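You operate a simulated robot arm through the tools that you are given. There is no shell and no other tool. Be economical: measure what you need, move in short steps, check, and stop when the job is done.

You run a simulated robot arm. Do the job below in one go: nothing can be reset, and whatever is moved stays where it is left.

TASK
Set block J-56 in the black tray and prime a patch, then put the float back and close the pot.
Fine: load the small float in the small primer pot; the other block stays bare. Set down upright: small float. A coat counts when it lies all over at full strength: go over it till it gets no stronger.

It is judged by the outcome, as a careful person would: the job done as asked, and still so three seconds after it is handed in. It fails if anything else is knocked over, pushed out of place, dropped, spilled or broken.

THE ROBOT
A 6-joint arm with a two-finger parallel gripper, fixed in place. Base frame: the origin is at the foot of the arm, x ahead of it, y to its left, z up; the work surface is at about z = 800. Lengths are in mm, angles in rad, forces in N, time in s.
With the tool pointing down near the work surface it reaches from about 240 to 640 mm from the base axis. Its first joint turns from -1.152 to 1.152 rad. Payload 2.7 kg.
The tool frame sits at the grasp point between the pads (the TCP): z along the fingers, y along the line on which they close. The tips reach 23 mm beyond it. The gripper opens to 94 mm. The fingers are 38 mm wide and 10 mm thick; the gripper's body (54 by 96 mm) begins 39 mm behind the TCP.
Orientation is that of the tool frame in the base frame, as [roll, pitch, yaw] about the fixed x, y, z axes, in that order (R = Rz(yaw) Ry(pitch) Rx(roll)). With the fingers straight down and closing along the base's y, the tool's x points along the base's -x, its y along +y and its z along -z.

THE INTERFACE
- The arm moves only by the tool nudge_tool. Its argument "steps" is a list of rows, each a list of 3 entries, a list of its own where there are three numbers: the shift along the tool's x, y, z in units of 40 mm (1.0 is 40 mm), then the turn, a rotation vector about the tool's x, y, z in units of 4 degrees (1.0 is 4 degrees), then the gripper command, from -1 (shut) to 1 (fully open), values between in proportion. In form: [[[tx, ty, tz], [ax, ay, az], gripper], ...]. A call has 1 to 12 rows; each row shifts and turns the commanded pose from where the row before left it, along the tool's axes as they then stand. A call with a number of a shift or a turn outside -1 to 1 is refused whole. Each row takes 0.2 s and may step no farther than 50 mm and 0.15 rad from the row before; otherwise, or with a gripper value out of range, the whole call is refused. Where a pose cannot be reached the arm comes as near as it can. A force on the tool above 50 N (or 10 N above the force at the start of the call, whichever is more), or a blocked arm, ends the call early, and 0.2 s more pass. The fingers move at their own pace (about 45 mm/s each) and stop on an object; they squeeze with about 43 N. The grip force told is the motor's: it shows also when the fingers shut on nothing. Time passes only in rows, and 0.2 s behind the last, so rows that do not move let the fingers close. The reply holds the time, the measured pose of the TCP, the force on the tool along the base axes, the opening and the grip force, in the units named above and with some noise, with the torque about the TCP (base axes, N m) and any sound that the robot's microphone picked up.
- Cameras (640 x 400 px; columns grow to the right, rows downward): "scene" is fixed at [79.5, -436.1, 1379.4]; the picture's right is [0.68, -0.73, 0.00], its down [-0.46, -0.42, -0.78] and it looks along [0.57, 0.53, -0.62] (base axes); focal length 248 px, centre (320, 200). "wrist" rides on the gripper at [87, 16, -74] in the tool frame; the picture's right is [-0.18, 0.98, 0.00], its down [-0.58, -0.11, -0.81] and it looks along [-0.79, -0.15, 0.59] (tool axes); focal length 243 px, centre (320, 200). There is no depth. A picture from a camera that has moved, and an enlarged one, comes with that camera's place and axes in the base frame and with its lens. The place of the scene camera against the robot may be out by one fixed shift of up to 25 mm in any direction.
- get_image(camera): a new picture of that camera. The clock stands still meanwhile.
- close_up(camera, box): a new picture of the part [left, top, right, bottom] of that camera's present view, enlarged. The clock stands still meanwhile.
- job_done(): hands the job in; it is judged then, once.

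Work in short steps. Places have to be worked out from the pictures, the camera data and where the tool is seen: move nearer, look again, correct. Check each grasp and each placing, and mend what went wrong. You have 120 turns and 64 pictures in all, those below and enlarged ones among them. Open the gripper and draw the arm clear of the work before you hand the job in, unless the task says otherwise; then end with one line.

The tools are called after ">>>" as name(argument=value, ...) on one line, values as JSON. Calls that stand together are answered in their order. nudge_tool: Moves the arm, as the interface text tells. Its arguments: {"type":"object","properties":{"steps":{"type":"array"}},"required":["steps"]} The other tools are called the same way: get_image (camera) takes a picture; close_up (camera, box) takes an enlarged picture of a part of a camera's view; job_done () hands the job in.

At the start:

```text
time: 0.0
tcp_pos: [416.5, 230.8, 1117.6]
orientation: [3.141, 0.0, 3.14]
contact_force: [0.4, -0.4, -0.3]
torque: [0.01, 0.02, -0.01]
grip_width: 94.0
grasp_force: 0.1
```

scene: 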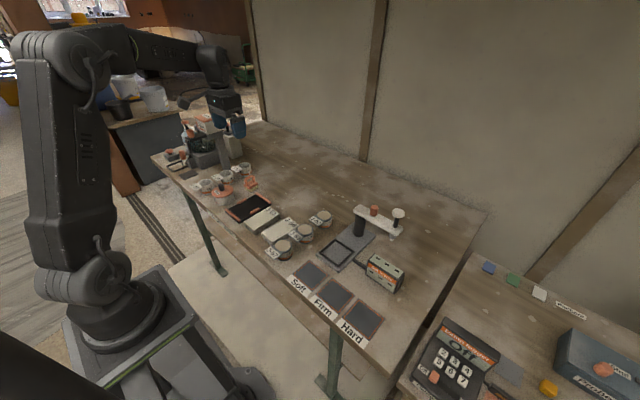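
wrist: 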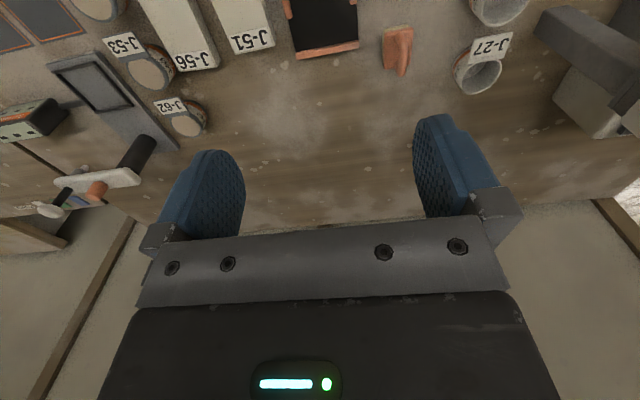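

I'll begin by looking at the bench in enlarged views to identify blocks, tray, pots and floats.

>>> close_up(camera="scene", box=[150, 120, 310, 220])

>>> close_up(camera="scene", box=[230, 180, 430, 305])

>>> close_up(camera="wrist", box=[0, 0, 320, 200])

```text
4.00 times, centred on (230, 170) of scene
camera zoom: at [79.5, -436.1, 1379.4], right [0.68, -0.73, 0.0], down [-0.46, -0.42, -0.78], along [0.57, 0.53, -0.62], focal length 992 px, centre (680, 320)
```

zoom: 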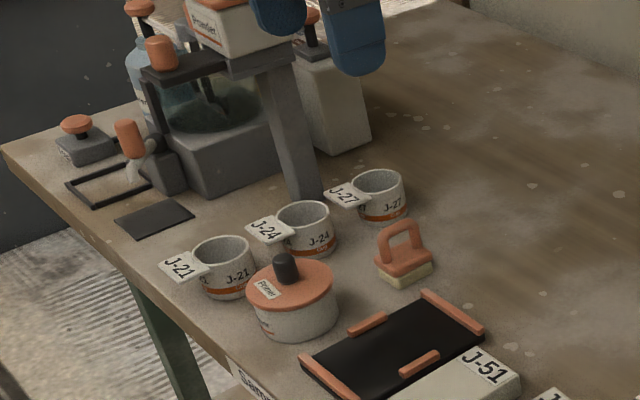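

```text
3.20 times, centred on (330, 242) of scene
camera zoom: at [79.5, -436.1, 1379.4], right [0.68, -0.73, 0.0], down [-0.46, -0.42, -0.78], along [0.57, 0.53, -0.62], focal length 794 px, centre (288, 64)
```

zoom: 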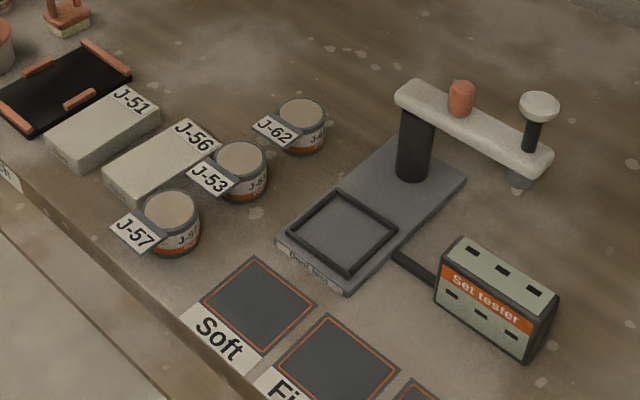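

```text
2.00 times, centred on (160, 100) of wrist
camera zoom: at [328.3, 245.9, 1192.1], right [0.18, 0.98, 0.0], down [0.58, -0.11, 0.81], along [0.79, -0.15, -0.59], focal length 485 px, centre (640, 400)
```

zoom: 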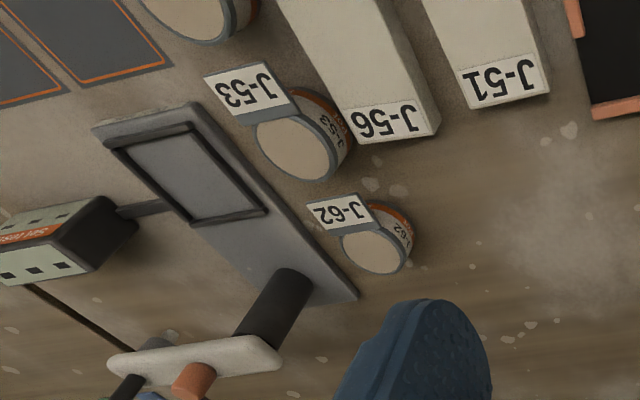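

The wrist camera looks forward and slightly down, so I back the arm off and down a bit to see the tray, blocks, pot and float properly.

>>> nudge_tool(steps=[[[0.79, -0.2, 0.42], [0, 0, 0], 1], [[0.79, -0.2, 0.42], [0, 0, 0], 1], [[0.79, -0.2, 0.42], [0, 0, 0], 1], [[0.79, -0.2, 0.42], [0, 0, 0], 1], [[0, 0, 0], [0, 0, 0], 1]])

>>> get_image(camera="wrist")

```text
time: 1.2
tcp_pos: [286.3, 199.1, 1047.3]
orientation: [3.141, 0.001, -3.141]
contact_force: [0.2, -0.1, -0.1]
torque: [-0.01, -0.02, 0.01]
grip_width: 93.8
grasp_force: 0.0
```

```text
58 pictures are left
camera wrist: at [199.2, 214.5, 1121.4], right [0.18, 0.98, 0.0], down [0.58, -0.11, 0.81], along [0.79, -0.15, -0.59], focal length 243 px, centre (320, 200)
```

wrist: 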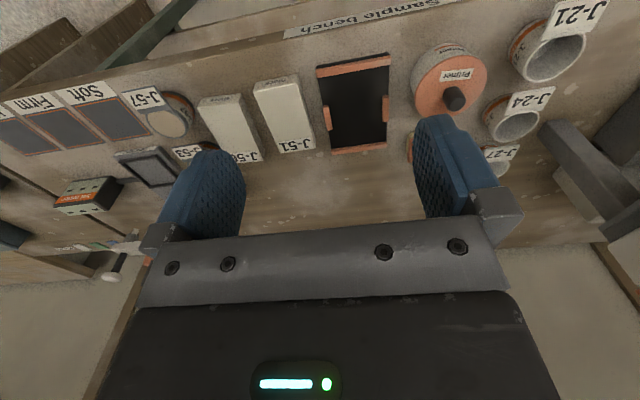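

I zoom in on tray, blocks and pot from here to measure.

>>> close_up(camera="wrist", box=[180, 30, 340, 170])

>>> close_up(camera="wrist", box=[300, 20, 500, 170])

```text
2.86 times, centred on (260, 100) of wrist
camera zoom: at [199.2, 214.5, 1121.4], right [0.18, 0.98, 0.0], down [0.58, -0.11, 0.81], along [0.79, -0.15, -0.59], focal length 693 px, centre (491, 486)
```

zoom: 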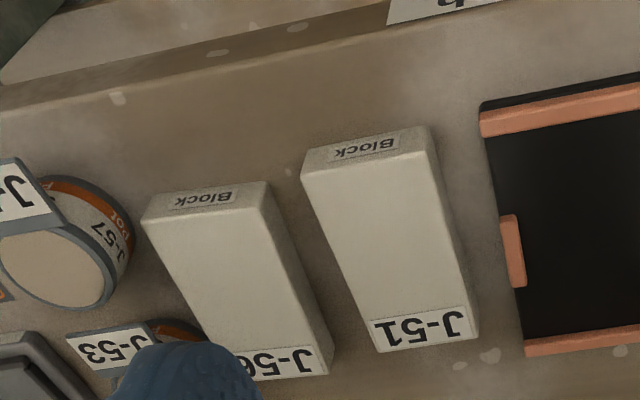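

```text
2.67 times, centred on (400, 95) of wrist
camera zoom: at [199.2, 214.5, 1121.4], right [0.18, 0.98, 0.0], down [0.58, -0.11, 0.81], along [0.79, -0.15, -0.59], focal length 647 px, centre (107, 480)
```

zoom: 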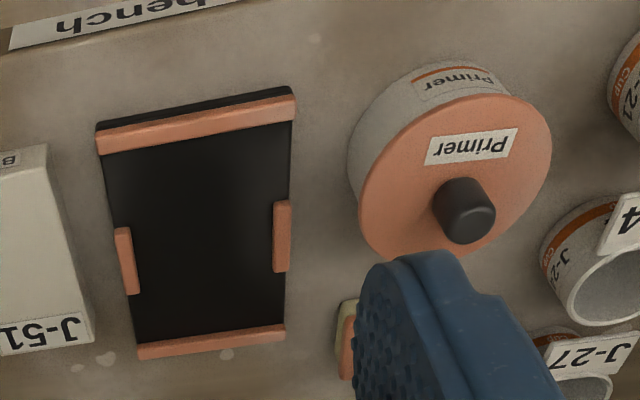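

Blocks lie around x 340–450, tray inner about x 359–482, y 184–273. I shift right to view J-56 and J-51 between the fingers.

>>> nudge_tool(steps=[[[0.1, -0.75, 0.3], [0, 0, 0], 1], [[0.1, -0.75, 0.3], [0, 0, 0], 1], [[0.1, -0.75, 0.3], [0, 0, 0], 1], [[0.1, -0.75, 0.3], [0, 0, 0], 1], [[0, 0, 0], [0, 0, 0], 1]])

>>> close_up(camera="wrist", box=[160, 0, 480, 200])

```text
time: 2.4
tcp_pos: [271.2, 76.2, 1001.6]
orientation: [3.141, 0.003, 3.141]
contact_force: [-0.4, 0.2, -0.5]
torque: [0.0, -0.01, 0.01]
grip_width: 94.0
grasp_force: 0.1
```

```text
2.00 times, centred on (320, 100) of wrist
camera zoom: at [184.8, 92.1, 1075.3], right [0.18, 0.98, 0.0], down [0.58, -0.11, 0.81], along [0.79, -0.15, -0.59], focal length 485 px, centre (320, 400)
```

zoom: 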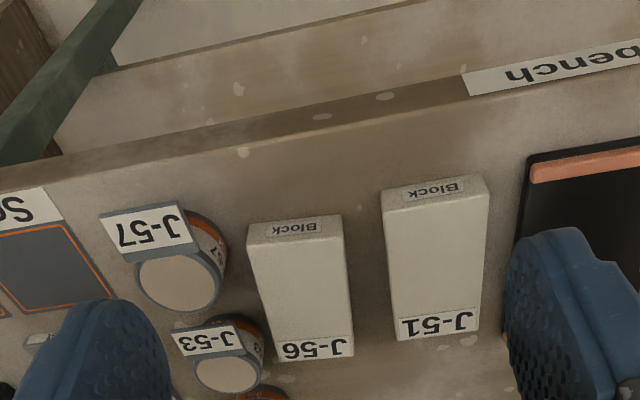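

J-56 measures about 58×111×21 mm, centred near (416, 39), yawed about -4°. I move above it with the opening cut to ~76 mm so as to clear pots J-53/J-57 and J-51.

>>> nudge_tool(steps=[[[-0.7, -0.184, 0.5], [0, 0, 0], 0.62], [[-0.7, -0.184, 0.5], [0, 0, 0], 0.62], [[-0.7, -0.184, 0.5], [0, 0, 0], 0.62], [[-0.7, -0.184, 0.5], [0, 0, 0], 0.62], [[-0.7, -0.184, 0.5], [0, 0, 0], 0.62], [[0, 0, 0], [0, 0, 1], 0.62], [[0, 0, 0], [0, 0, 0], 0.62]])

>>> get_image(camera="wrist")

>>> close_up(camera="scene", box=[230, 180, 350, 270])

```text
time: 4.0
tcp_pos: [413.8, 38.4, 903.2]
orientation: [-3.141, 0.0, 3.071]
contact_force: [-0.7, -0.3, 0.6]
torque: [0.01, 0.03, 0.0]
grip_width: 76.2
grasp_force: 0.1
```

```text
54 pictures are left
camera wrist: at [327.6, 60.8, 977.4], right [0.25, 0.97, 0.0], down [0.57, -0.15, 0.81], along [0.78, -0.2, -0.59], focal length 243 px, centre (320, 200)
```

wrist: 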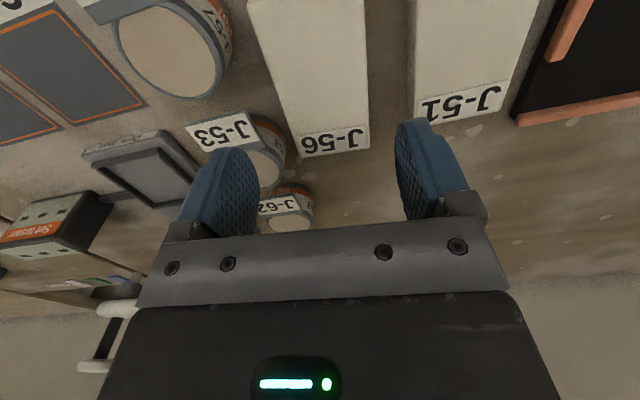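

```text
4.44 times, centred on (290, 225) of scene
camera zoom: at [79.5, -436.1, 1379.4], right [0.68, -0.73, 0.0], down [-0.46, -0.42, -0.78], along [0.57, 0.53, -0.62], focal length 1102 px, centre (453, 89)
```

zoom: 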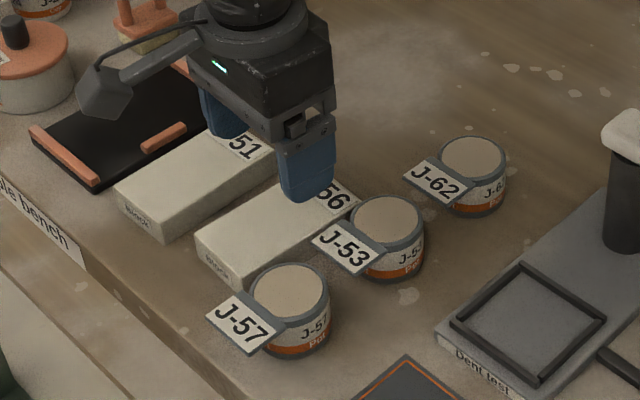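

J-53's label tab comes close to where the left finger goes (y ≈ -6), so I narrow the opening to ~66 mm, centre on y≈40.5 and go down part way for a check.

>>> nudge_tool(steps=[[[0.054, 0.06, 0.3], [0, 0, 0], 0.41], [[0, 0, 0.4], [0, 0, 0], 0.41], [[0, 0, 0], [0, 0, 0], 0.41]])

>>> close_up(camera="wrist", box=[140, 0, 500, 225])

>>> close_up(camera="scene", box=[250, 190, 330, 250])

```text
time: 4.8
tcp_pos: [412.4, 41.0, 875.5]
orientation: [-3.141, 0.001, 3.07]
contact_force: [0.0, 0.2, 0.2]
torque: [-0.03, 0.01, 0.0]
grip_width: 66.1
grasp_force: 0.0
```

```text
1.78 times, centred on (320, 112) of wrist
camera zoom: at [326.5, 63.7, 950.7], right [0.25, 0.97, 0.0], down [0.57, -0.15, 0.81], along [0.78, -0.2, -0.59], focal length 431 px, centre (320, 356)
```

zoom: 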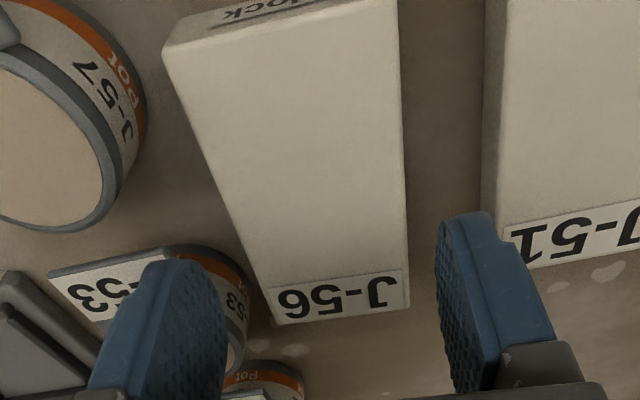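

```text
6.67 times, centred on (290, 220) of scene
camera zoom: at [79.5, -436.1, 1379.4], right [0.68, -0.73, 0.0], down [-0.46, -0.42, -0.78], along [0.57, 0.53, -0.62], focal length 1653 px, centre (520, 67)
```

zoom: 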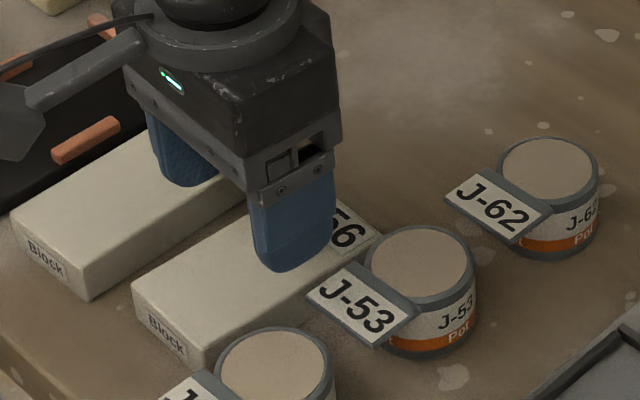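

Left finger should pass between the tab (y≈-8) and block edge (y≈11). I lower to TCP z≈833 so the tips stay about 10 mm above the table (clear of the tray's side stops later).

>>> nudge_tool(steps=[[[0, 0, 0.35], [0, 0, 0], 0.41], [[0, 0, 0.35], [0, 0, 0], 0.41], [[0, 0, 0.36], [0, 0, 0], 0.41], [[0, 0, 0], [0, 0, 0], 0.41]])

>>> close_up(camera="scene", box=[250, 190, 330, 250])

```text
time: 5.8
tcp_pos: [411.7, 44.5, 831.8]
orientation: [-3.141, 0.002, 3.072]
contact_force: [-0.8, -0.3, 0.1]
torque: [-0.01, -0.03, -0.02]
grip_width: 66.3
grasp_force: 0.1
```

```text
6.67 times, centred on (290, 220) of scene
camera zoom: at [79.5, -436.1, 1379.4], right [0.68, -0.73, 0.0], down [-0.46, -0.42, -0.78], along [0.57, 0.53, -0.62], focal length 1653 px, centre (520, 67)
```

zoom: 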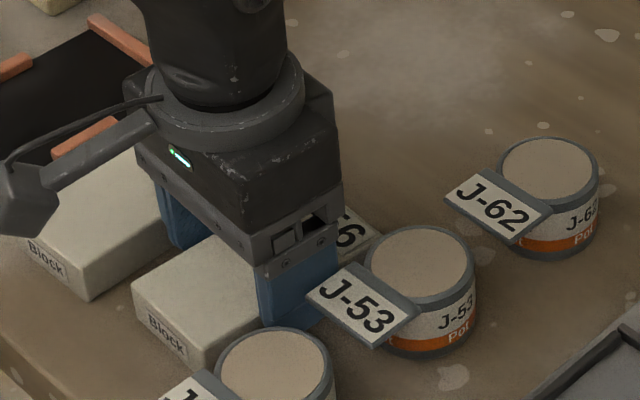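

The y reading moved 3 mm; I take a null step to see whether that is real before closing.

>>> nudge_tool(steps=[[[0, 0, 0], [0, 0, 0], 0.41]])

>>> close_up(camera="wrist", box=[140, 0, 500, 225])

```text
time: 6.2
tcp_pos: [410.5, 43.3, 831.6]
orientation: [3.141, 0.0, 3.073]
contact_force: [0.8, 0.4, -0.4]
torque: [-0.01, -0.01, -0.01]
grip_width: 66.3
grasp_force: 0.1
```

```text
1.78 times, centred on (320, 112) of wrist
camera zoom: at [325.0, 64.7, 906.7], right [0.25, 0.97, 0.0], down [0.57, -0.15, 0.81], along [0.78, -0.2, -0.59], focal length 431 px, centre (320, 356)
```

zoom: 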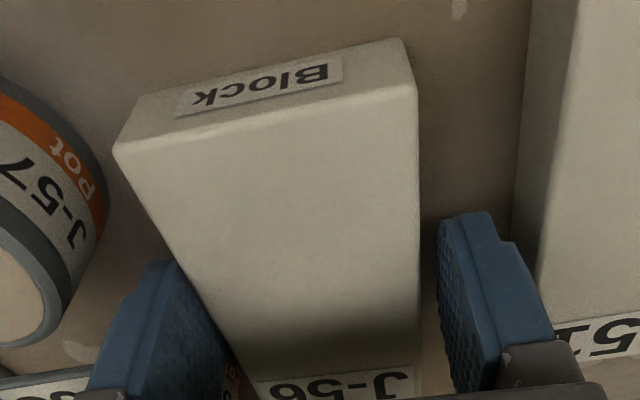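

Fingers straddle the block (slightly less room left). I nudge -y 1.5 mm and close.

>>> nudge_tool(steps=[[[0, -0.04, 0], [0, 0, 0], 0.41], [[0, 0, 0], [0, 0, 0], -1], [[0, 0, 0], [0, 0, 0], -1], [[0, 0, 0], [0, 0, 0], -1], [[0, 0, 0], [0, 0, 0], -1]])

```text
time: 7.4
tcp_pos: [411.0, 42.2, 832.2]
orientation: [3.141, 0.002, 3.072]
contact_force: [-0.1, 0.6, 3.0]
torque: [0.01, 0.04, -0.09]
grip_width: 59.1
grasp_force: 42.5
```

Gripped at 59 mm. I lift straight up.

>>> nudge_tool(steps=[[[0, 0, -0.5], [0, 0, 0], -1], [[0, 0, -0.7], [0, 0, 0], -1], [[0, 0, -0.7], [0, 0, 0], -1], [[0, 0, 0], [0, 0, 0], -1]])

>>> get_image(camera="wrist")

```text
time: 8.4
tcp_pos: [411.9, 43.5, 908.0]
orientation: [-3.141, -0.001, 3.072]
contact_force: [0.9, -0.1, -0.9]
torque: [0.02, 0.01, 0.01]
grip_width: 59.1
grasp_force: 42.4
```

```text
48 pictures are left
camera wrist: at [325.0, 64.5, 982.1], right [0.25, 0.97, 0.0], down [0.57, -0.15, 0.81], along [0.78, -0.2, -0.59], focal length 243 px, centre (320, 200)
```

wrist: 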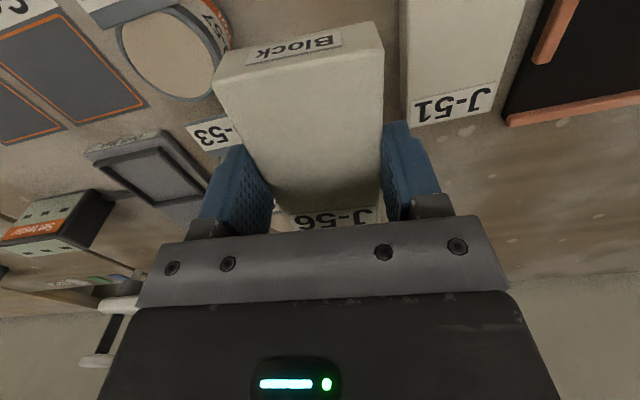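

Block held level. Now carry it over J-51 to above the tray (centre est. (420, 228.5), yaw about -1.5°).

>>> nudge_tool(steps=[[[0.047, 0.925, 0], [0, 0, 0], -1], [[0.047, 0.925, 0], [0, 0, 0], -1], [[0.047, 0.925, 0], [0, 0, 0], -1], [[0.047, 0.925, 0], [0, 0, 0], -1], [[0.047, 0.925, 0], [0, 0, -0.6], -1], [[0, 0, 0], [0, 0, 0], -1]])

>>> get_image(camera="wrist")

>>> close_up(camera="scene", box=[200, 160, 300, 240])

```text
time: 9.8
tcp_pos: [413.7, 230.7, 909.7]
orientation: [-3.141, -0.002, 3.115]
contact_force: [-0.3, 0.2, -1.4]
torque: [0.03, 0.01, 0.01]
grip_width: 59.2
grasp_force: 42.8
```

```text
47 pictures are left
camera wrist: at [327.1, 248.4, 982.9], right [0.21, 0.98, 0.0], down [0.58, -0.13, 0.81], along [0.79, -0.17, -0.59], focal length 243 px, centre (320, 200)
```

wrist: 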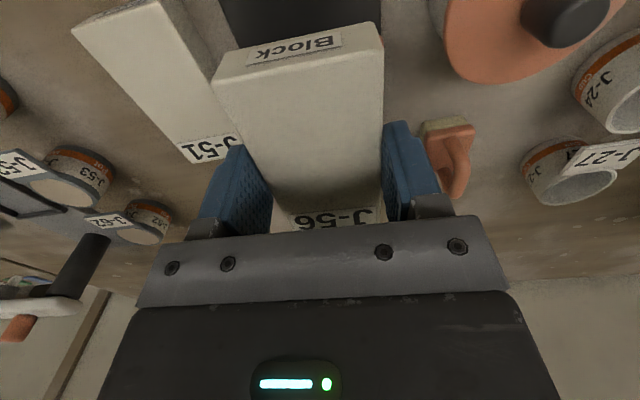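

```text
5.00 times, centred on (250, 200) of scene
camera zoom: at [79.6, -436.1, 1379.4], right [0.68, -0.73, 0.0], down [-0.46, -0.42, -0.78], along [0.57, 0.53, -0.62], focal length 1240 px, centre (670, 200)
```

zoom: 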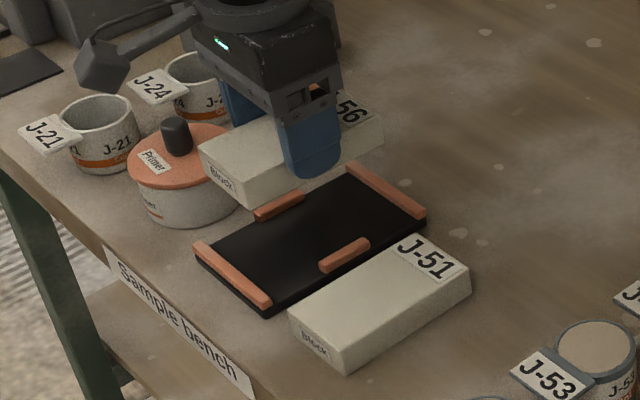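

Re-measured, the tray centre is near (419, 229), so the block is over it to within 2 mm. I lower, stopping just above the tray floor.

>>> nudge_tool(steps=[[[0, -0.03, 0.5], [0, 0, 0], -1], [[0, 0, 0.6], [0, 0, 0], -1], [[0, 0, 0.4], [0, 0, 0], -1], [[0, 0, 0.12], [0, 0, 0], -1], [[0, 0, 0], [0, 0, 0], -1]])

>>> close_up(camera="scene", box=[210, 170, 290, 230])

>>> get_image(camera="wrist")

```text
time: 11.0
tcp_pos: [414.9, 229.1, 842.2]
orientation: [3.14, 0.002, 3.114]
contact_force: [0.0, -1.8, 2.9]
torque: [-0.08, 0.08, 0.05]
grip_width: 59.0
grasp_force: 43.2
```

```text
6.67 times, centred on (250, 200) of scene
camera zoom: at [79.5, -436.2, 1379.4], right [0.68, -0.73, 0.0], down [-0.46, -0.42, -0.78], along [0.57, 0.53, -0.62], focal length 1653 px, centre (787, 200)
```

zoom: 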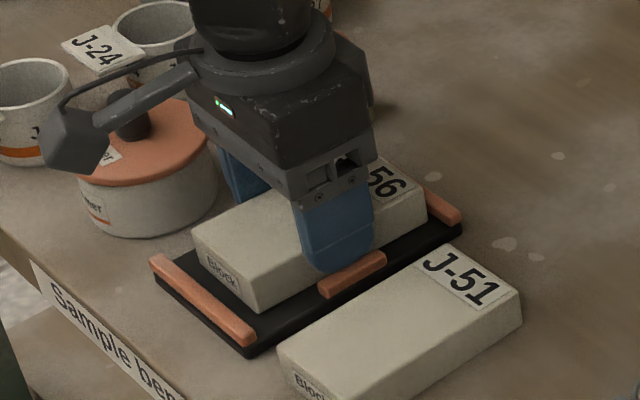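

```text
44 pictures are left
camera wrist: at [328.1, 245.1, 916.6], right [0.21, 0.98, 0.0], down [0.58, -0.13, 0.81], along [0.79, -0.17, -0.59], focal length 243 px, centre (320, 200)
```

wrist: 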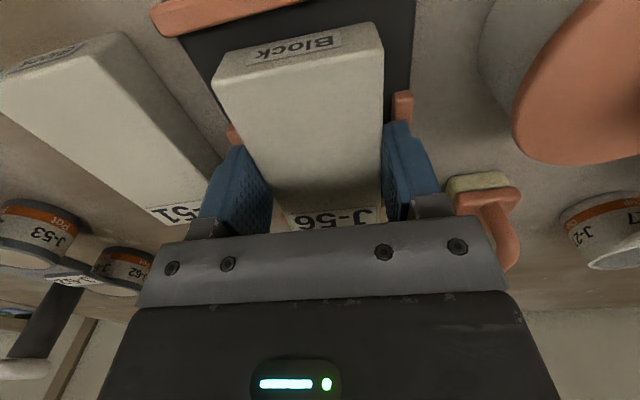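

The block seems close to the far bar (near gap ≈10 mm, total slack ≈12). I raise slightly, shift back 4 mm and look again.

>>> nudge_tool(steps=[[[0, 0, -0.1], [0, 0, 0], -1], [[0.1, 0, 0], [0, 0, 0], -1], [[0, 0, 0], [0, 0, 0], -1]])

>>> close_up(camera="scene", box=[225, 185, 275, 220])

```text
time: 11.8
tcp_pos: [410.0, 227.6, 846.2]
orientation: [-3.14, 0.0, 3.114]
contact_force: [-0.8, -0.1, -1.8]
torque: [0.02, 0.03, -0.01]
grip_width: 59.4
grasp_force: 43.6
```

```text
11.43 times, centred on (250, 202) of scene
camera zoom: at [79.6, -436.1, 1379.4], right [0.68, -0.73, 0.0], down [-0.46, -0.42, -0.78], along [0.57, 0.53, -0.62], focal length 2834 px, centre (1120, 171)
```

zoom: 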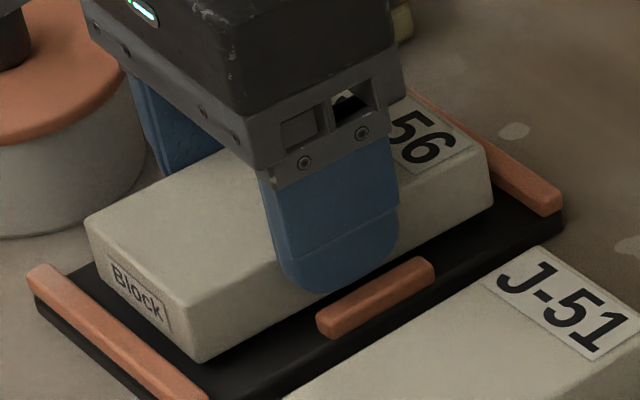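

Now it looks centred between the bars; lower in small steps until it touches.

>>> nudge_tool(steps=[[[0, 0, 0.05], [0, 0, 0], -1], [[0, 0, 0.05], [0, 0, 0], -1], [[0, 0, 0.03], [0, 0, 0], -1], [[0, 0, 0], [0, 0, 0], -1]])

>>> close_up(camera="scene", box=[225, 185, 275, 220])

```text
time: 12.8
tcp_pos: [410.5, 227.5, 842.2]
orientation: [-3.141, 0.002, 3.115]
contact_force: [-0.7, -0.8, 2.4]
torque: [-0.02, -0.09, -0.04]
grip_width: 59.2
grasp_force: 43.4
```

```text
11.43 times, centred on (250, 202) of scene
camera zoom: at [79.5, -436.1, 1379.4], right [0.68, -0.73, 0.0], down [-0.46, -0.42, -0.78], along [0.57, 0.53, -0.62], focal length 2834 px, centre (1120, 171)
```

zoom: 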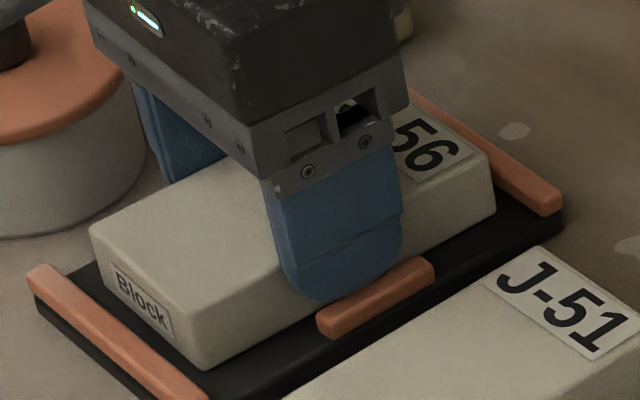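

Contact at floor. Release gently with a small opening, then lift.

>>> nudge_tool(steps=[[[0, 0, 0], [0, 0, 0], 0.37], [[0, 0, 0], [0, 0, 0], 0.37], [[0, 0, -0.3], [0, 0, 0], 0.37], [[0, 0, -0.7], [0, 0, 0], 0.37], [[0, 0, -0.9], [0, 0, 0], 0.37], [[0, 0, -0.9], [0, 0, 0], 0.37], [[0.7, 0.5, -0.3], [0, 0, 0], 1], [[0.7, 0.5, -0.3], [0, 0, 0], 1], [[0.7, 0.5, 0], [0, 0, -0.4], 1], [[0.7, 0, 0], [0, 0, 0], 1], [[0, 0, 0], [0, 0, 0], 1]])

>>> get_image(camera="wrist")

>>> close_up(camera="scene", box=[200, 165, 280, 225])

```text
time: 15.2
tcp_pos: [298.7, 287.9, 978.5]
orientation: [-3.142, 0.0, 3.141]
contact_force: [0.1, 0.2, -0.2]
torque: [0.01, 0.0, -0.02]
grip_width: 93.8
grasp_force: 0.0
```

```text
41 pictures are left
camera wrist: at [211.6, 303.8, 1053.5], right [0.18, 0.98, 0.0], down [0.58, -0.11, 0.81], along [0.79, -0.15, -0.59], focal length 243 px, centre (320, 200)
```

wrist: 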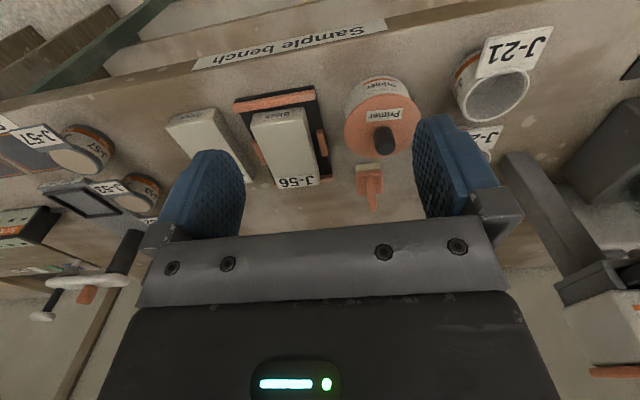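

```text
6.67 times, centred on (240, 195) of scene
camera zoom: at [79.5, -436.1, 1379.4], right [0.68, -0.73, 0.0], down [-0.46, -0.42, -0.78], along [0.57, 0.53, -0.62], focal length 1653 px, centre (853, 233)
```

zoom: 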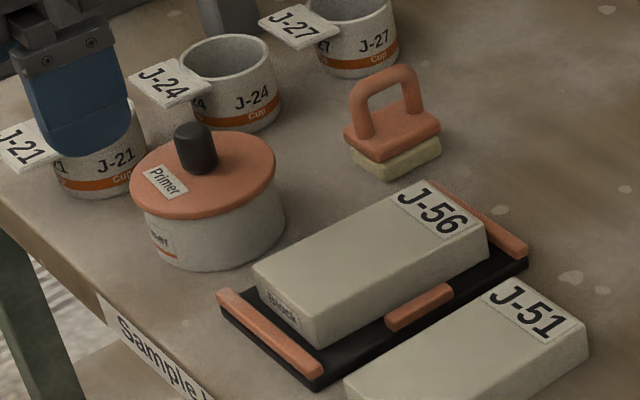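

Block is well seated in the tray. Now I measure the lid knob and the float.

>>> close_up(camera="wrist", box=[330, 60, 490, 220])

```text
2.50 times, centred on (410, 140) of wrist
camera zoom: at [211.6, 303.8, 1053.5], right [0.18, 0.98, 0.0], down [0.58, -0.11, 0.81], along [0.79, -0.15, -0.59], focal length 606 px, centre (95, 350)
```

zoom: 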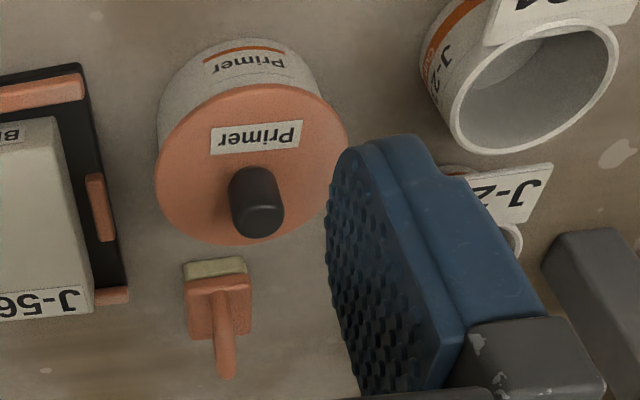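

Lid ≈80 mm across centred near (384, 338), knob ≈21 mm across, top ≈869. The float's handle bar runs along x. I go above the knob and check.

>>> nudge_tool(steps=[[[-0.71, 0.42, 0.53], [0, 0, 0], 0.1], [[-0.71, 0.42, 0.53], [0, 0, 0], 0.1], [[-0.71, 0.42, 0.53], [0, 0, 0], 0.1], [[0, 0, 0], [0, 0, 0], 0.1]])

>>> get_image(camera="wrist")

>>> close_up(camera="scene", box=[195, 150, 275, 210])

```text
time: 16.2
tcp_pos: [387.0, 338.8, 914.6]
orientation: [3.141, 0.001, -3.14]
contact_force: [-0.3, -1.6, -0.1]
torque: [-0.02, -0.01, 0.01]
grip_width: 51.6
grasp_force: 0.0
```

```text
38 pictures are left
camera wrist: at [299.5, 353.9, 989.4], right [0.18, 0.98, 0.0], down [0.58, -0.11, 0.81], along [0.79, -0.15, -0.59], focal length 243 px, centre (320, 200)
```

wrist: 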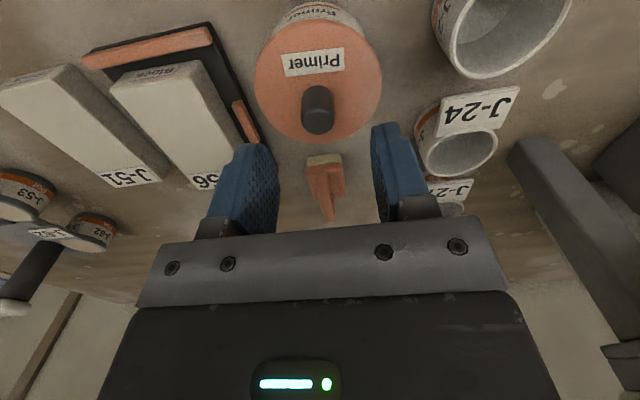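

```text
6.67 times, centred on (235, 180) of scene
camera zoom: at [79.5, -436.1, 1379.4], right [0.68, -0.73, 0.0], down [-0.46, -0.42, -0.78], along [0.57, 0.53, -0.62], focal length 1653 px, centre (887, 333)
```

zoom: 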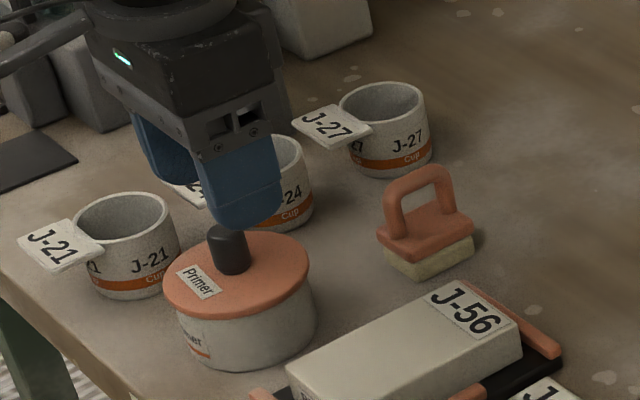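

Knob top computed at (384.6, 336.8). Adjust 2 mm, descend to TCP z≈871 and close.

>>> nudge_tool(steps=[[[0.06, -0.04, 0.4], [0, 0, 0], 0.1], [[0, 0, 0.5], [0, 0, 0], 0.1], [[0, 0, 0.18], [0, 0, 0], 0.1], [[0, 0, 0], [0, 0, 0], -1], [[0, 0, 0], [0, 0, 0], -1], [[0, 0, 0], [0, 0, 0], -1], [[0, 0, 0], [0, 0, 0], -1]])

```text
time: 17.8
tcp_pos: [384.2, 337.4, 871.9]
orientation: [3.138, 0.003, 3.14]
contact_force: [4.7, 7.5, 11.7]
torque: [0.12, 0.04, -0.05]
grip_width: 18.3
grasp_force: 42.7
```

Gripped at 18 mm. Lift the lid slowly.

>>> nudge_tool(steps=[[[0, 0, -0.25], [0, 0, 0], -1], [[0, 0, -0.5], [0, 0, 0], -1], [[0, 0, -0.8], [0, 0, 0], -1], [[0, 0, 0], [0, 0, 0], -1]])

>>> get_image(camera="wrist")

>>> close_up(camera="scene", box=[185, 140, 285, 220])

```text
time: 18.8
tcp_pos: [382.3, 337.3, 934.1]
orientation: [3.141, -0.001, -3.14]
contact_force: [-0.9, -0.8, 0.0]
torque: [0.02, -0.02, 0.0]
grip_width: 18.3
grasp_force: 43.5
heard: snap
```

```text
36 pictures are left
camera wrist: at [294.4, 353.4, 1008.6], right [0.18, 0.98, 0.0], down [0.58, -0.11, 0.81], along [0.79, -0.15, -0.59], focal length 243 px, centre (320, 200)
```

wrist: 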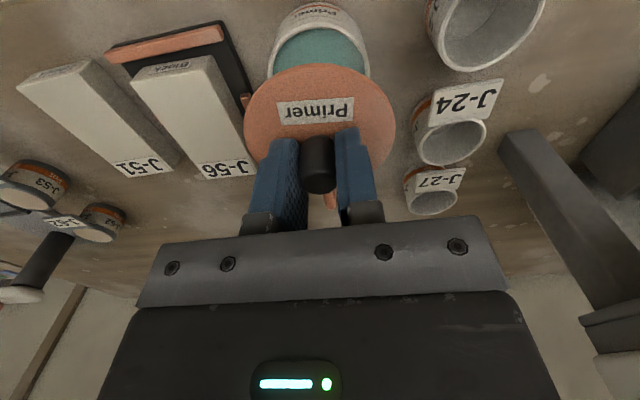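

```text
5.00 times, centred on (235, 180) of scene
camera zoom: at [79.5, -436.1, 1379.4], right [0.68, -0.73, 0.0], down [-0.46, -0.42, -0.78], along [0.57, 0.53, -0.62], focal length 1240 px, centre (745, 300)
```

zoom: 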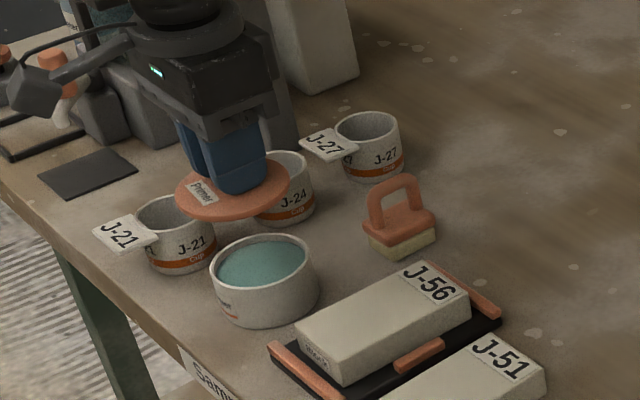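

The lid snapped off (it will have to be pressed to snap back). The pot is full of teal primer. I carry the lid to free bench at about (545, 190).

>>> nudge_tool(steps=[[[-0.68, -0.61, 0], [0, 0, 0], -1], [[-0.68, -0.61, 0], [0, 0, 0], -1], [[-0.68, -0.61, 0], [0, 0, 0], -1], [[-0.68, -0.61, 0], [0, 0, 0], -1], [[-0.68, -0.61, 0], [0, 0, 0], -1], [[-0.68, -0.61, 0], [0, 0, 0], -1], [[0, 0, 0.7], [0, 0, 0], -1], [[0, 0, 0.7], [0, 0, 0], -1], [[0, 0, 0.5], [0, 0, 0], -1], [[0, 0, 0], [0, 0, 0], -1]])

>>> close_up(camera="scene", box=[235, 150, 335, 230])

```text
time: 21.0
tcp_pos: [547.3, 190.8, 858.9]
orientation: [3.141, 0.001, 3.14]
contact_force: [-0.5, -0.2, 0.0]
torque: [-0.02, -0.01, 0.01]
grip_width: 18.7
grasp_force: 43.0
```

```text
5.00 times, centred on (285, 190) of scene
camera zoom: at [79.5, -436.1, 1379.4], right [0.68, -0.73, 0.0], down [-0.46, -0.42, -0.78], along [0.57, 0.53, -0.62], focal length 1240 px, centre (495, 250)
```

zoom: 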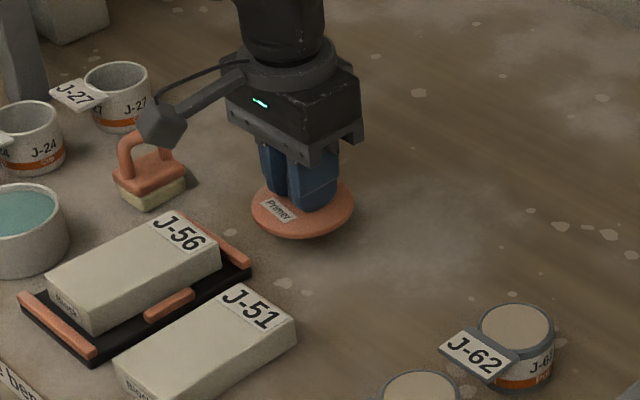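

Place is clear. Lower in small steps until contact.

>>> nudge_tool(steps=[[[0, 0, 0.3], [0, 0, 0], -1], [[0, 0, 0.1], [0, 0, 0], -1], [[0, 0, 0.06], [0, 0, 0], -1], [[0, 0, 0.06], [0, 0, 0], -1], [[0, 0, 0], [0, 0, 0], -1]])

```text
time: 22.2
tcp_pos: [547.2, 191.2, 837.3]
orientation: [3.141, 0.0, -3.141]
contact_force: [-0.2, 1.1, -1.1]
torque: [0.02, 0.0, 0.0]
grip_width: 18.5
grasp_force: 42.6
```

No contact yet; continue in 1.5 mm steps.

>>> nudge_tool(steps=[[[0, 0, 0.04], [0, 0, 0], -1], [[0, 0, 0.04], [0, 0, 0], -1], [[0, 0, 0], [0, 0, 0], -1]])

```text
time: 23.0
tcp_pos: [544.7, 189.8, 833.8]
orientation: [3.141, -0.001, 3.141]
contact_force: [0.8, 0.1, -0.9]
torque: [-0.02, 0.0, 0.02]
grip_width: 18.7
grasp_force: 42.6
```

>>> nudge_tool(steps=[[[0, 0, 0.04], [0, 0, 0], -1], [[0, 0, 0.04], [0, 0, 0], -1], [[0, 0, 0], [0, 0, 0], -1]])

>>> close_up(camera="scene", box=[260, 170, 310, 210])

```text
time: 23.8
tcp_pos: [545.0, 191.4, 830.5]
orientation: [3.14, 0.004, 3.14]
contact_force: [-2.3, -0.8, 11.3]
torque: [-0.07, 0.22, 0.04]
grip_width: 18.7
grasp_force: 42.9
```

```text
10.00 times, centred on (285, 190) of scene
camera zoom: at [79.3, -436.2, 1379.4], right [0.68, -0.73, 0.0], down [-0.46, -0.42, -0.78], along [0.57, 0.53, -0.62], focal length 2480 px, centre (670, 300)
```

zoom: 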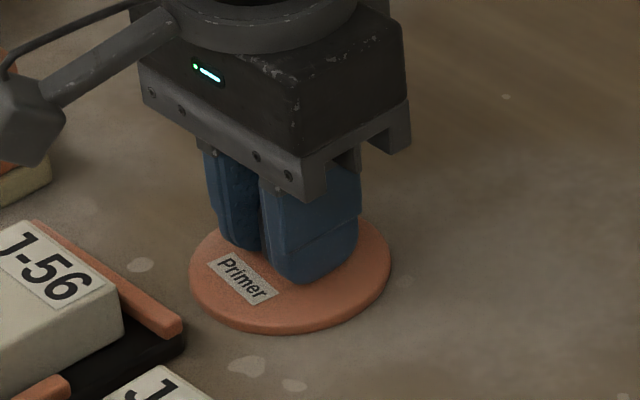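

Lid rests on the bench. Release, raise, and move toward the float for a look.

>>> nudge_tool(steps=[[[0, 0, -0.04], [0, 0, 0], 0], [[0, 0, 0], [0, 0, 0], 0], [[0, 0, 0], [0, 0, 0], 0], [[0, 0, -0.5], [0, 0, 0], 0], [[0, 0, -0.9], [0, 0, 0], 0], [[0, 0, -0.9], [0, 0, 0], 0], [[0.6, 0.84, -0.2], [0, 0, 0], 0], [[0.6, 0.84, -0.2], [0, 0, 0], 0], [[0.6, 0.84, -0.2], [0, 0, 0], 0], [[0.6, 0.84, 0], [0, 0, 0], 0], [[0, 0, 0], [0, 0, 0], 0]])

>>> get_image(camera="wrist")

>>> close_up(camera="scene", box=[210, 150, 310, 230])

```text
time: 26.2
tcp_pos: [449.1, 326.4, 949.5]
orientation: [-3.141, -0.001, 3.141]
contact_force: [0.6, 0.8, 0.1]
torque: [0.0, 0.0, 0.0]
grip_width: 46.9
grasp_force: 0.1
```

```text
32 pictures are left
camera wrist: at [361.4, 342.8, 1024.2], right [0.18, 0.98, 0.0], down [0.58, -0.11, 0.81], along [0.79, -0.15, -0.59], focal length 243 px, centre (320, 200)
```

wrist: 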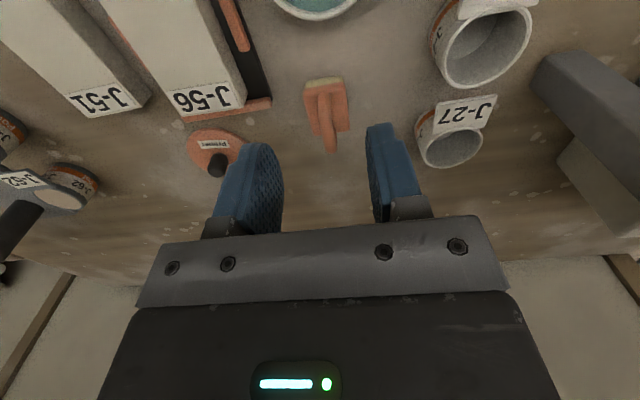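

```text
5.00 times, centred on (260, 190) of scene
camera zoom: at [79.5, -436.1, 1379.4], right [0.68, -0.73, 0.0], down [-0.46, -0.42, -0.78], along [0.57, 0.53, -0.62], focal length 1240 px, centre (620, 250)
```

zoom: 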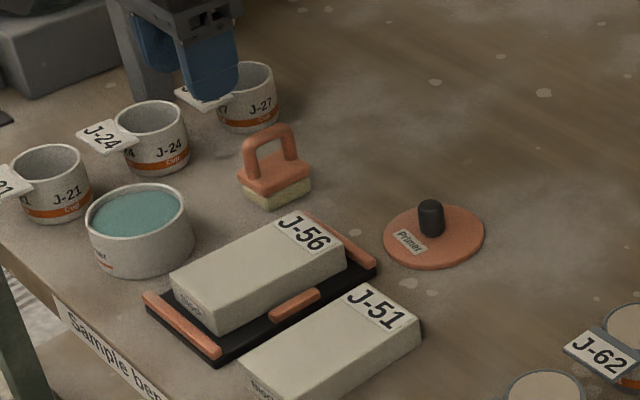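

Lid stands well. Close-up of the float from the wrist.

>>> close_up(camera="wrist", box=[280, 60, 376, 160])

```text
4.00 times, centred on (328, 110) of wrist
camera zoom: at [361.4, 342.8, 1024.2], right [0.18, 0.98, 0.0], down [0.58, -0.11, 0.81], along [0.79, -0.15, -0.59], focal length 970 px, centre (288, 560)
```

zoom: 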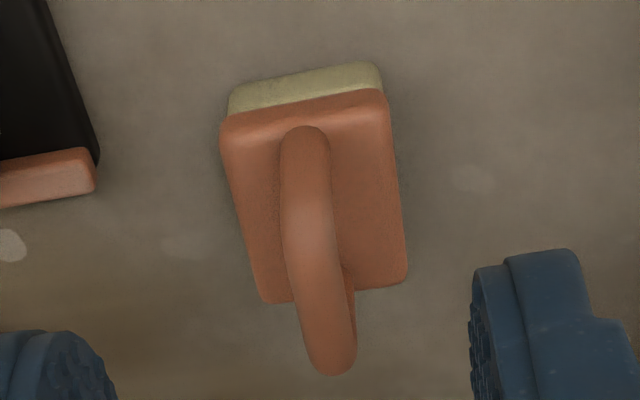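

Float: plate x 474–523, centre (498.5, 325), unrotated, handle bar ≈12 mm thick along x, top ≈854. I move above it and down part way.

>>> nudge_tool(steps=[[[-0.6, -0.05, 0.3], [0, 0, 0], 0], [[-0.63, 0, 0.3], [0, 0, 0], 0], [[0, 0, 0.8], [0, 0, 0], 0], [[0, 0, 0.3], [0, 0, 0], 0], [[0, 0, 0], [0, 0, 0], 0]])

>>> close_up(camera="wrist", box=[200, 0, 440, 200])

>>> close_up(camera="scene", box=[245, 155, 285, 195])

```text
time: 27.4
tcp_pos: [498.7, 324.2, 878.1]
orientation: [-3.142, 0.001, -3.141]
contact_force: [-0.1, -0.1, 0.5]
torque: [-0.03, 0.0, -0.01]
grip_width: 47.1
grasp_force: 0.0
```

```text
2.00 times, centred on (320, 100) of wrist
camera zoom: at [411.3, 340.1, 953.6], right [0.18, 0.98, 0.0], down [0.58, -0.11, 0.81], along [0.79, -0.15, -0.59], focal length 485 px, centre (320, 400)
```

zoom: 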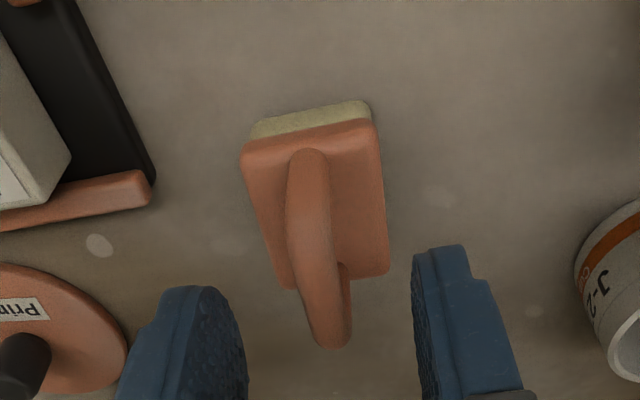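

```text
10.00 times, centred on (265, 175) of scene
camera zoom: at [79.5, -436.1, 1379.4], right [0.68, -0.73, 0.0], down [-0.46, -0.42, -0.78], along [0.57, 0.53, -0.62], focal length 2480 px, centre (870, 450)
```

zoom: 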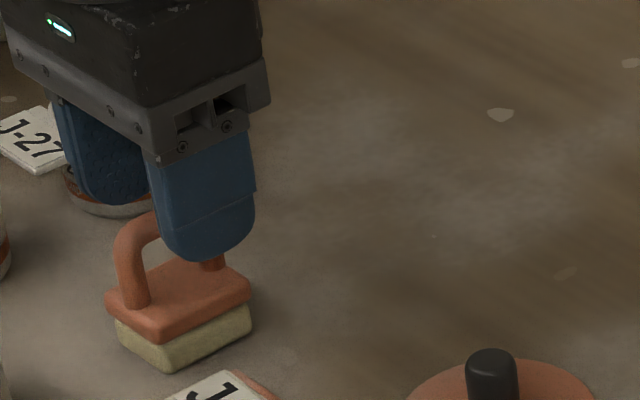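

Aligned. Descend to z≈846 and close on the handle.

>>> nudge_tool(steps=[[[0, 0, 0.4], [0, 0, 0], 0], [[0, 0, 0.4], [0, 0, 0], 0], [[0, 0, 0], [0, 0, 0], -1], [[0, 0, 0], [0, 0, 0], -1], [[0, 0, 0], [0, 0, 0], -1], [[0, 0, 0], [0, 0, 0], -1]])

```text
time: 28.8
tcp_pos: [497.8, 323.0, 847.8]
orientation: [-3.14, 0.0, 3.141]
contact_force: [0.0, 0.1, 1.0]
torque: [-0.02, -0.01, -0.04]
grip_width: 37.0
grasp_force: 42.6
```

Grip stopped at 37 mm – that is the plate, not the handle; the tips are too low. I reopen, rise 7 mm and close again.

>>> nudge_tool(steps=[[[0, 0, 0], [0, 0, 0], 0], [[0, 0, 0], [0, 0, 0], 0], [[0, 0, -0.18], [0, 0, 0], 0], [[0, 0, 0], [0, 0, 0], -1], [[0, 0, 0], [0, 0, 0], -1], [[0, 0, 0], [0, 0, 0], -1], [[0, 0, 0], [0, 0, 0], -1]])

>>> close_up(camera="scene", box=[245, 155, 285, 195])

```text
time: 30.4
tcp_pos: [499.6, 323.5, 854.4]
orientation: [-3.141, -0.001, -3.141]
contact_force: [-0.8, -0.3, 0.4]
torque: [-0.05, 0.03, -0.05]
grip_width: 10.4
grasp_force: 43.0
```

```text
10.00 times, centred on (265, 175) of scene
camera zoom: at [79.5, -436.1, 1379.4], right [0.68, -0.73, 0.0], down [-0.46, -0.42, -0.78], along [0.57, 0.53, -0.62], focal length 2480 px, centre (870, 450)
```

zoom: 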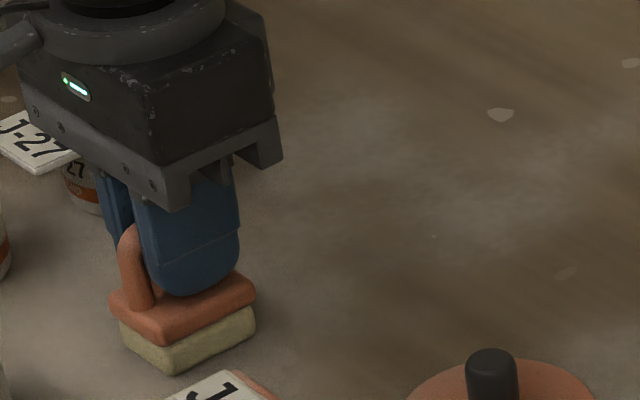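

Handle gripped (10 mm); pad bottom is ≈54 mm below the TCP. Lift and carry over the pot.

>>> nudge_tool(steps=[[[0, 0, -0.4], [0, 0, 0], -1], [[0, 0, -0.8], [0, 0, 0], -1], [[0, 0, -0.7], [0, 0, 0], -1], [[0.72, 0.08, 0], [0, 0, 0], -1], [[0.72, 0.08, 0], [0, 0, 0], -1], [[0.72, 0.08, 0], [0, 0, 0], -1], [[0.72, 0.08, 0], [0, 0, 0], -1], [[0, 0, 0], [0, 0, 0], -1]])

>>> get_image(camera="wrist")

>>> close_up(camera="scene", box=[200, 150, 280, 220])

```text
time: 32.2
tcp_pos: [382.8, 336.4, 932.8]
orientation: [-3.141, 0.002, 3.141]
contact_force: [0.0, 0.4, -0.7]
torque: [0.01, -0.01, -0.01]
grip_width: 10.1
grasp_force: 43.3
```

```text
26 pictures are left
camera wrist: at [296.3, 352.2, 1007.0], right [0.18, 0.98, 0.0], down [0.58, -0.11, 0.81], along [0.79, -0.15, -0.59], focal length 243 px, centre (320, 200)
```

wrist: 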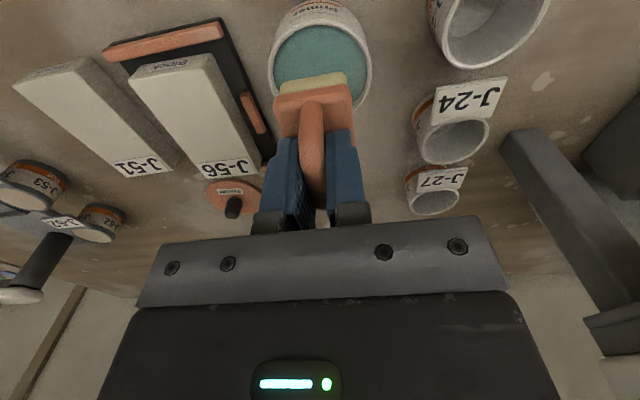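

```text
5.71 times, centred on (240, 185) of scene
camera zoom: at [79.5, -436.1, 1379.4], right [0.68, -0.73, 0.0], down [-0.46, -0.42, -0.78], along [0.57, 0.53, -0.62], focal length 1417 px, centre (777, 286)
```

zoom: 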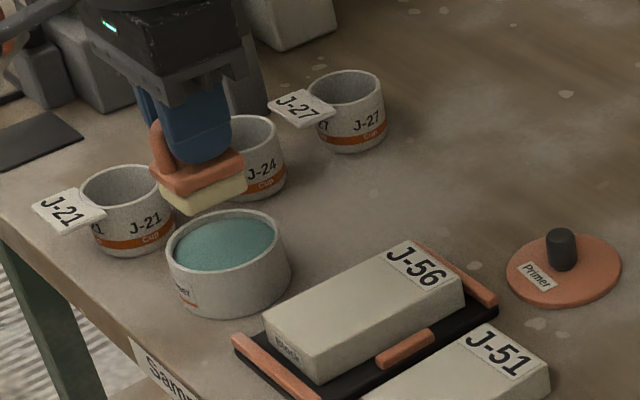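

Float fits into the pot with only a few mm spare, so I take a sharper look at the pot rim.

>>> close_up(camera="wrist", box=[250, 0, 390, 130])

```text
3.08 times, centred on (320, 65) of wrist
camera zoom: at [296.3, 352.2, 1007.0], right [0.18, 0.98, 0.0], down [0.58, -0.11, 0.81], along [0.79, -0.15, -0.59], focal length 746 px, centre (320, 615)
```

zoom: 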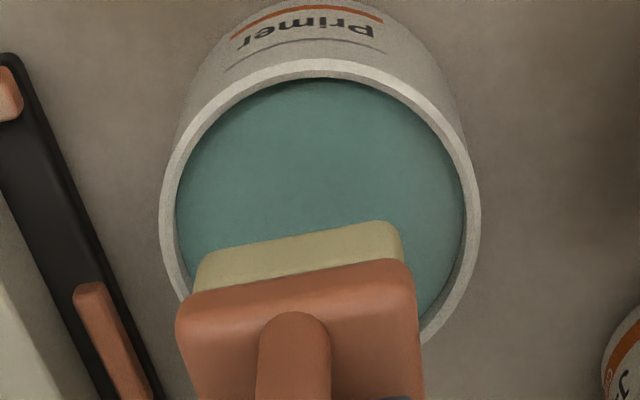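

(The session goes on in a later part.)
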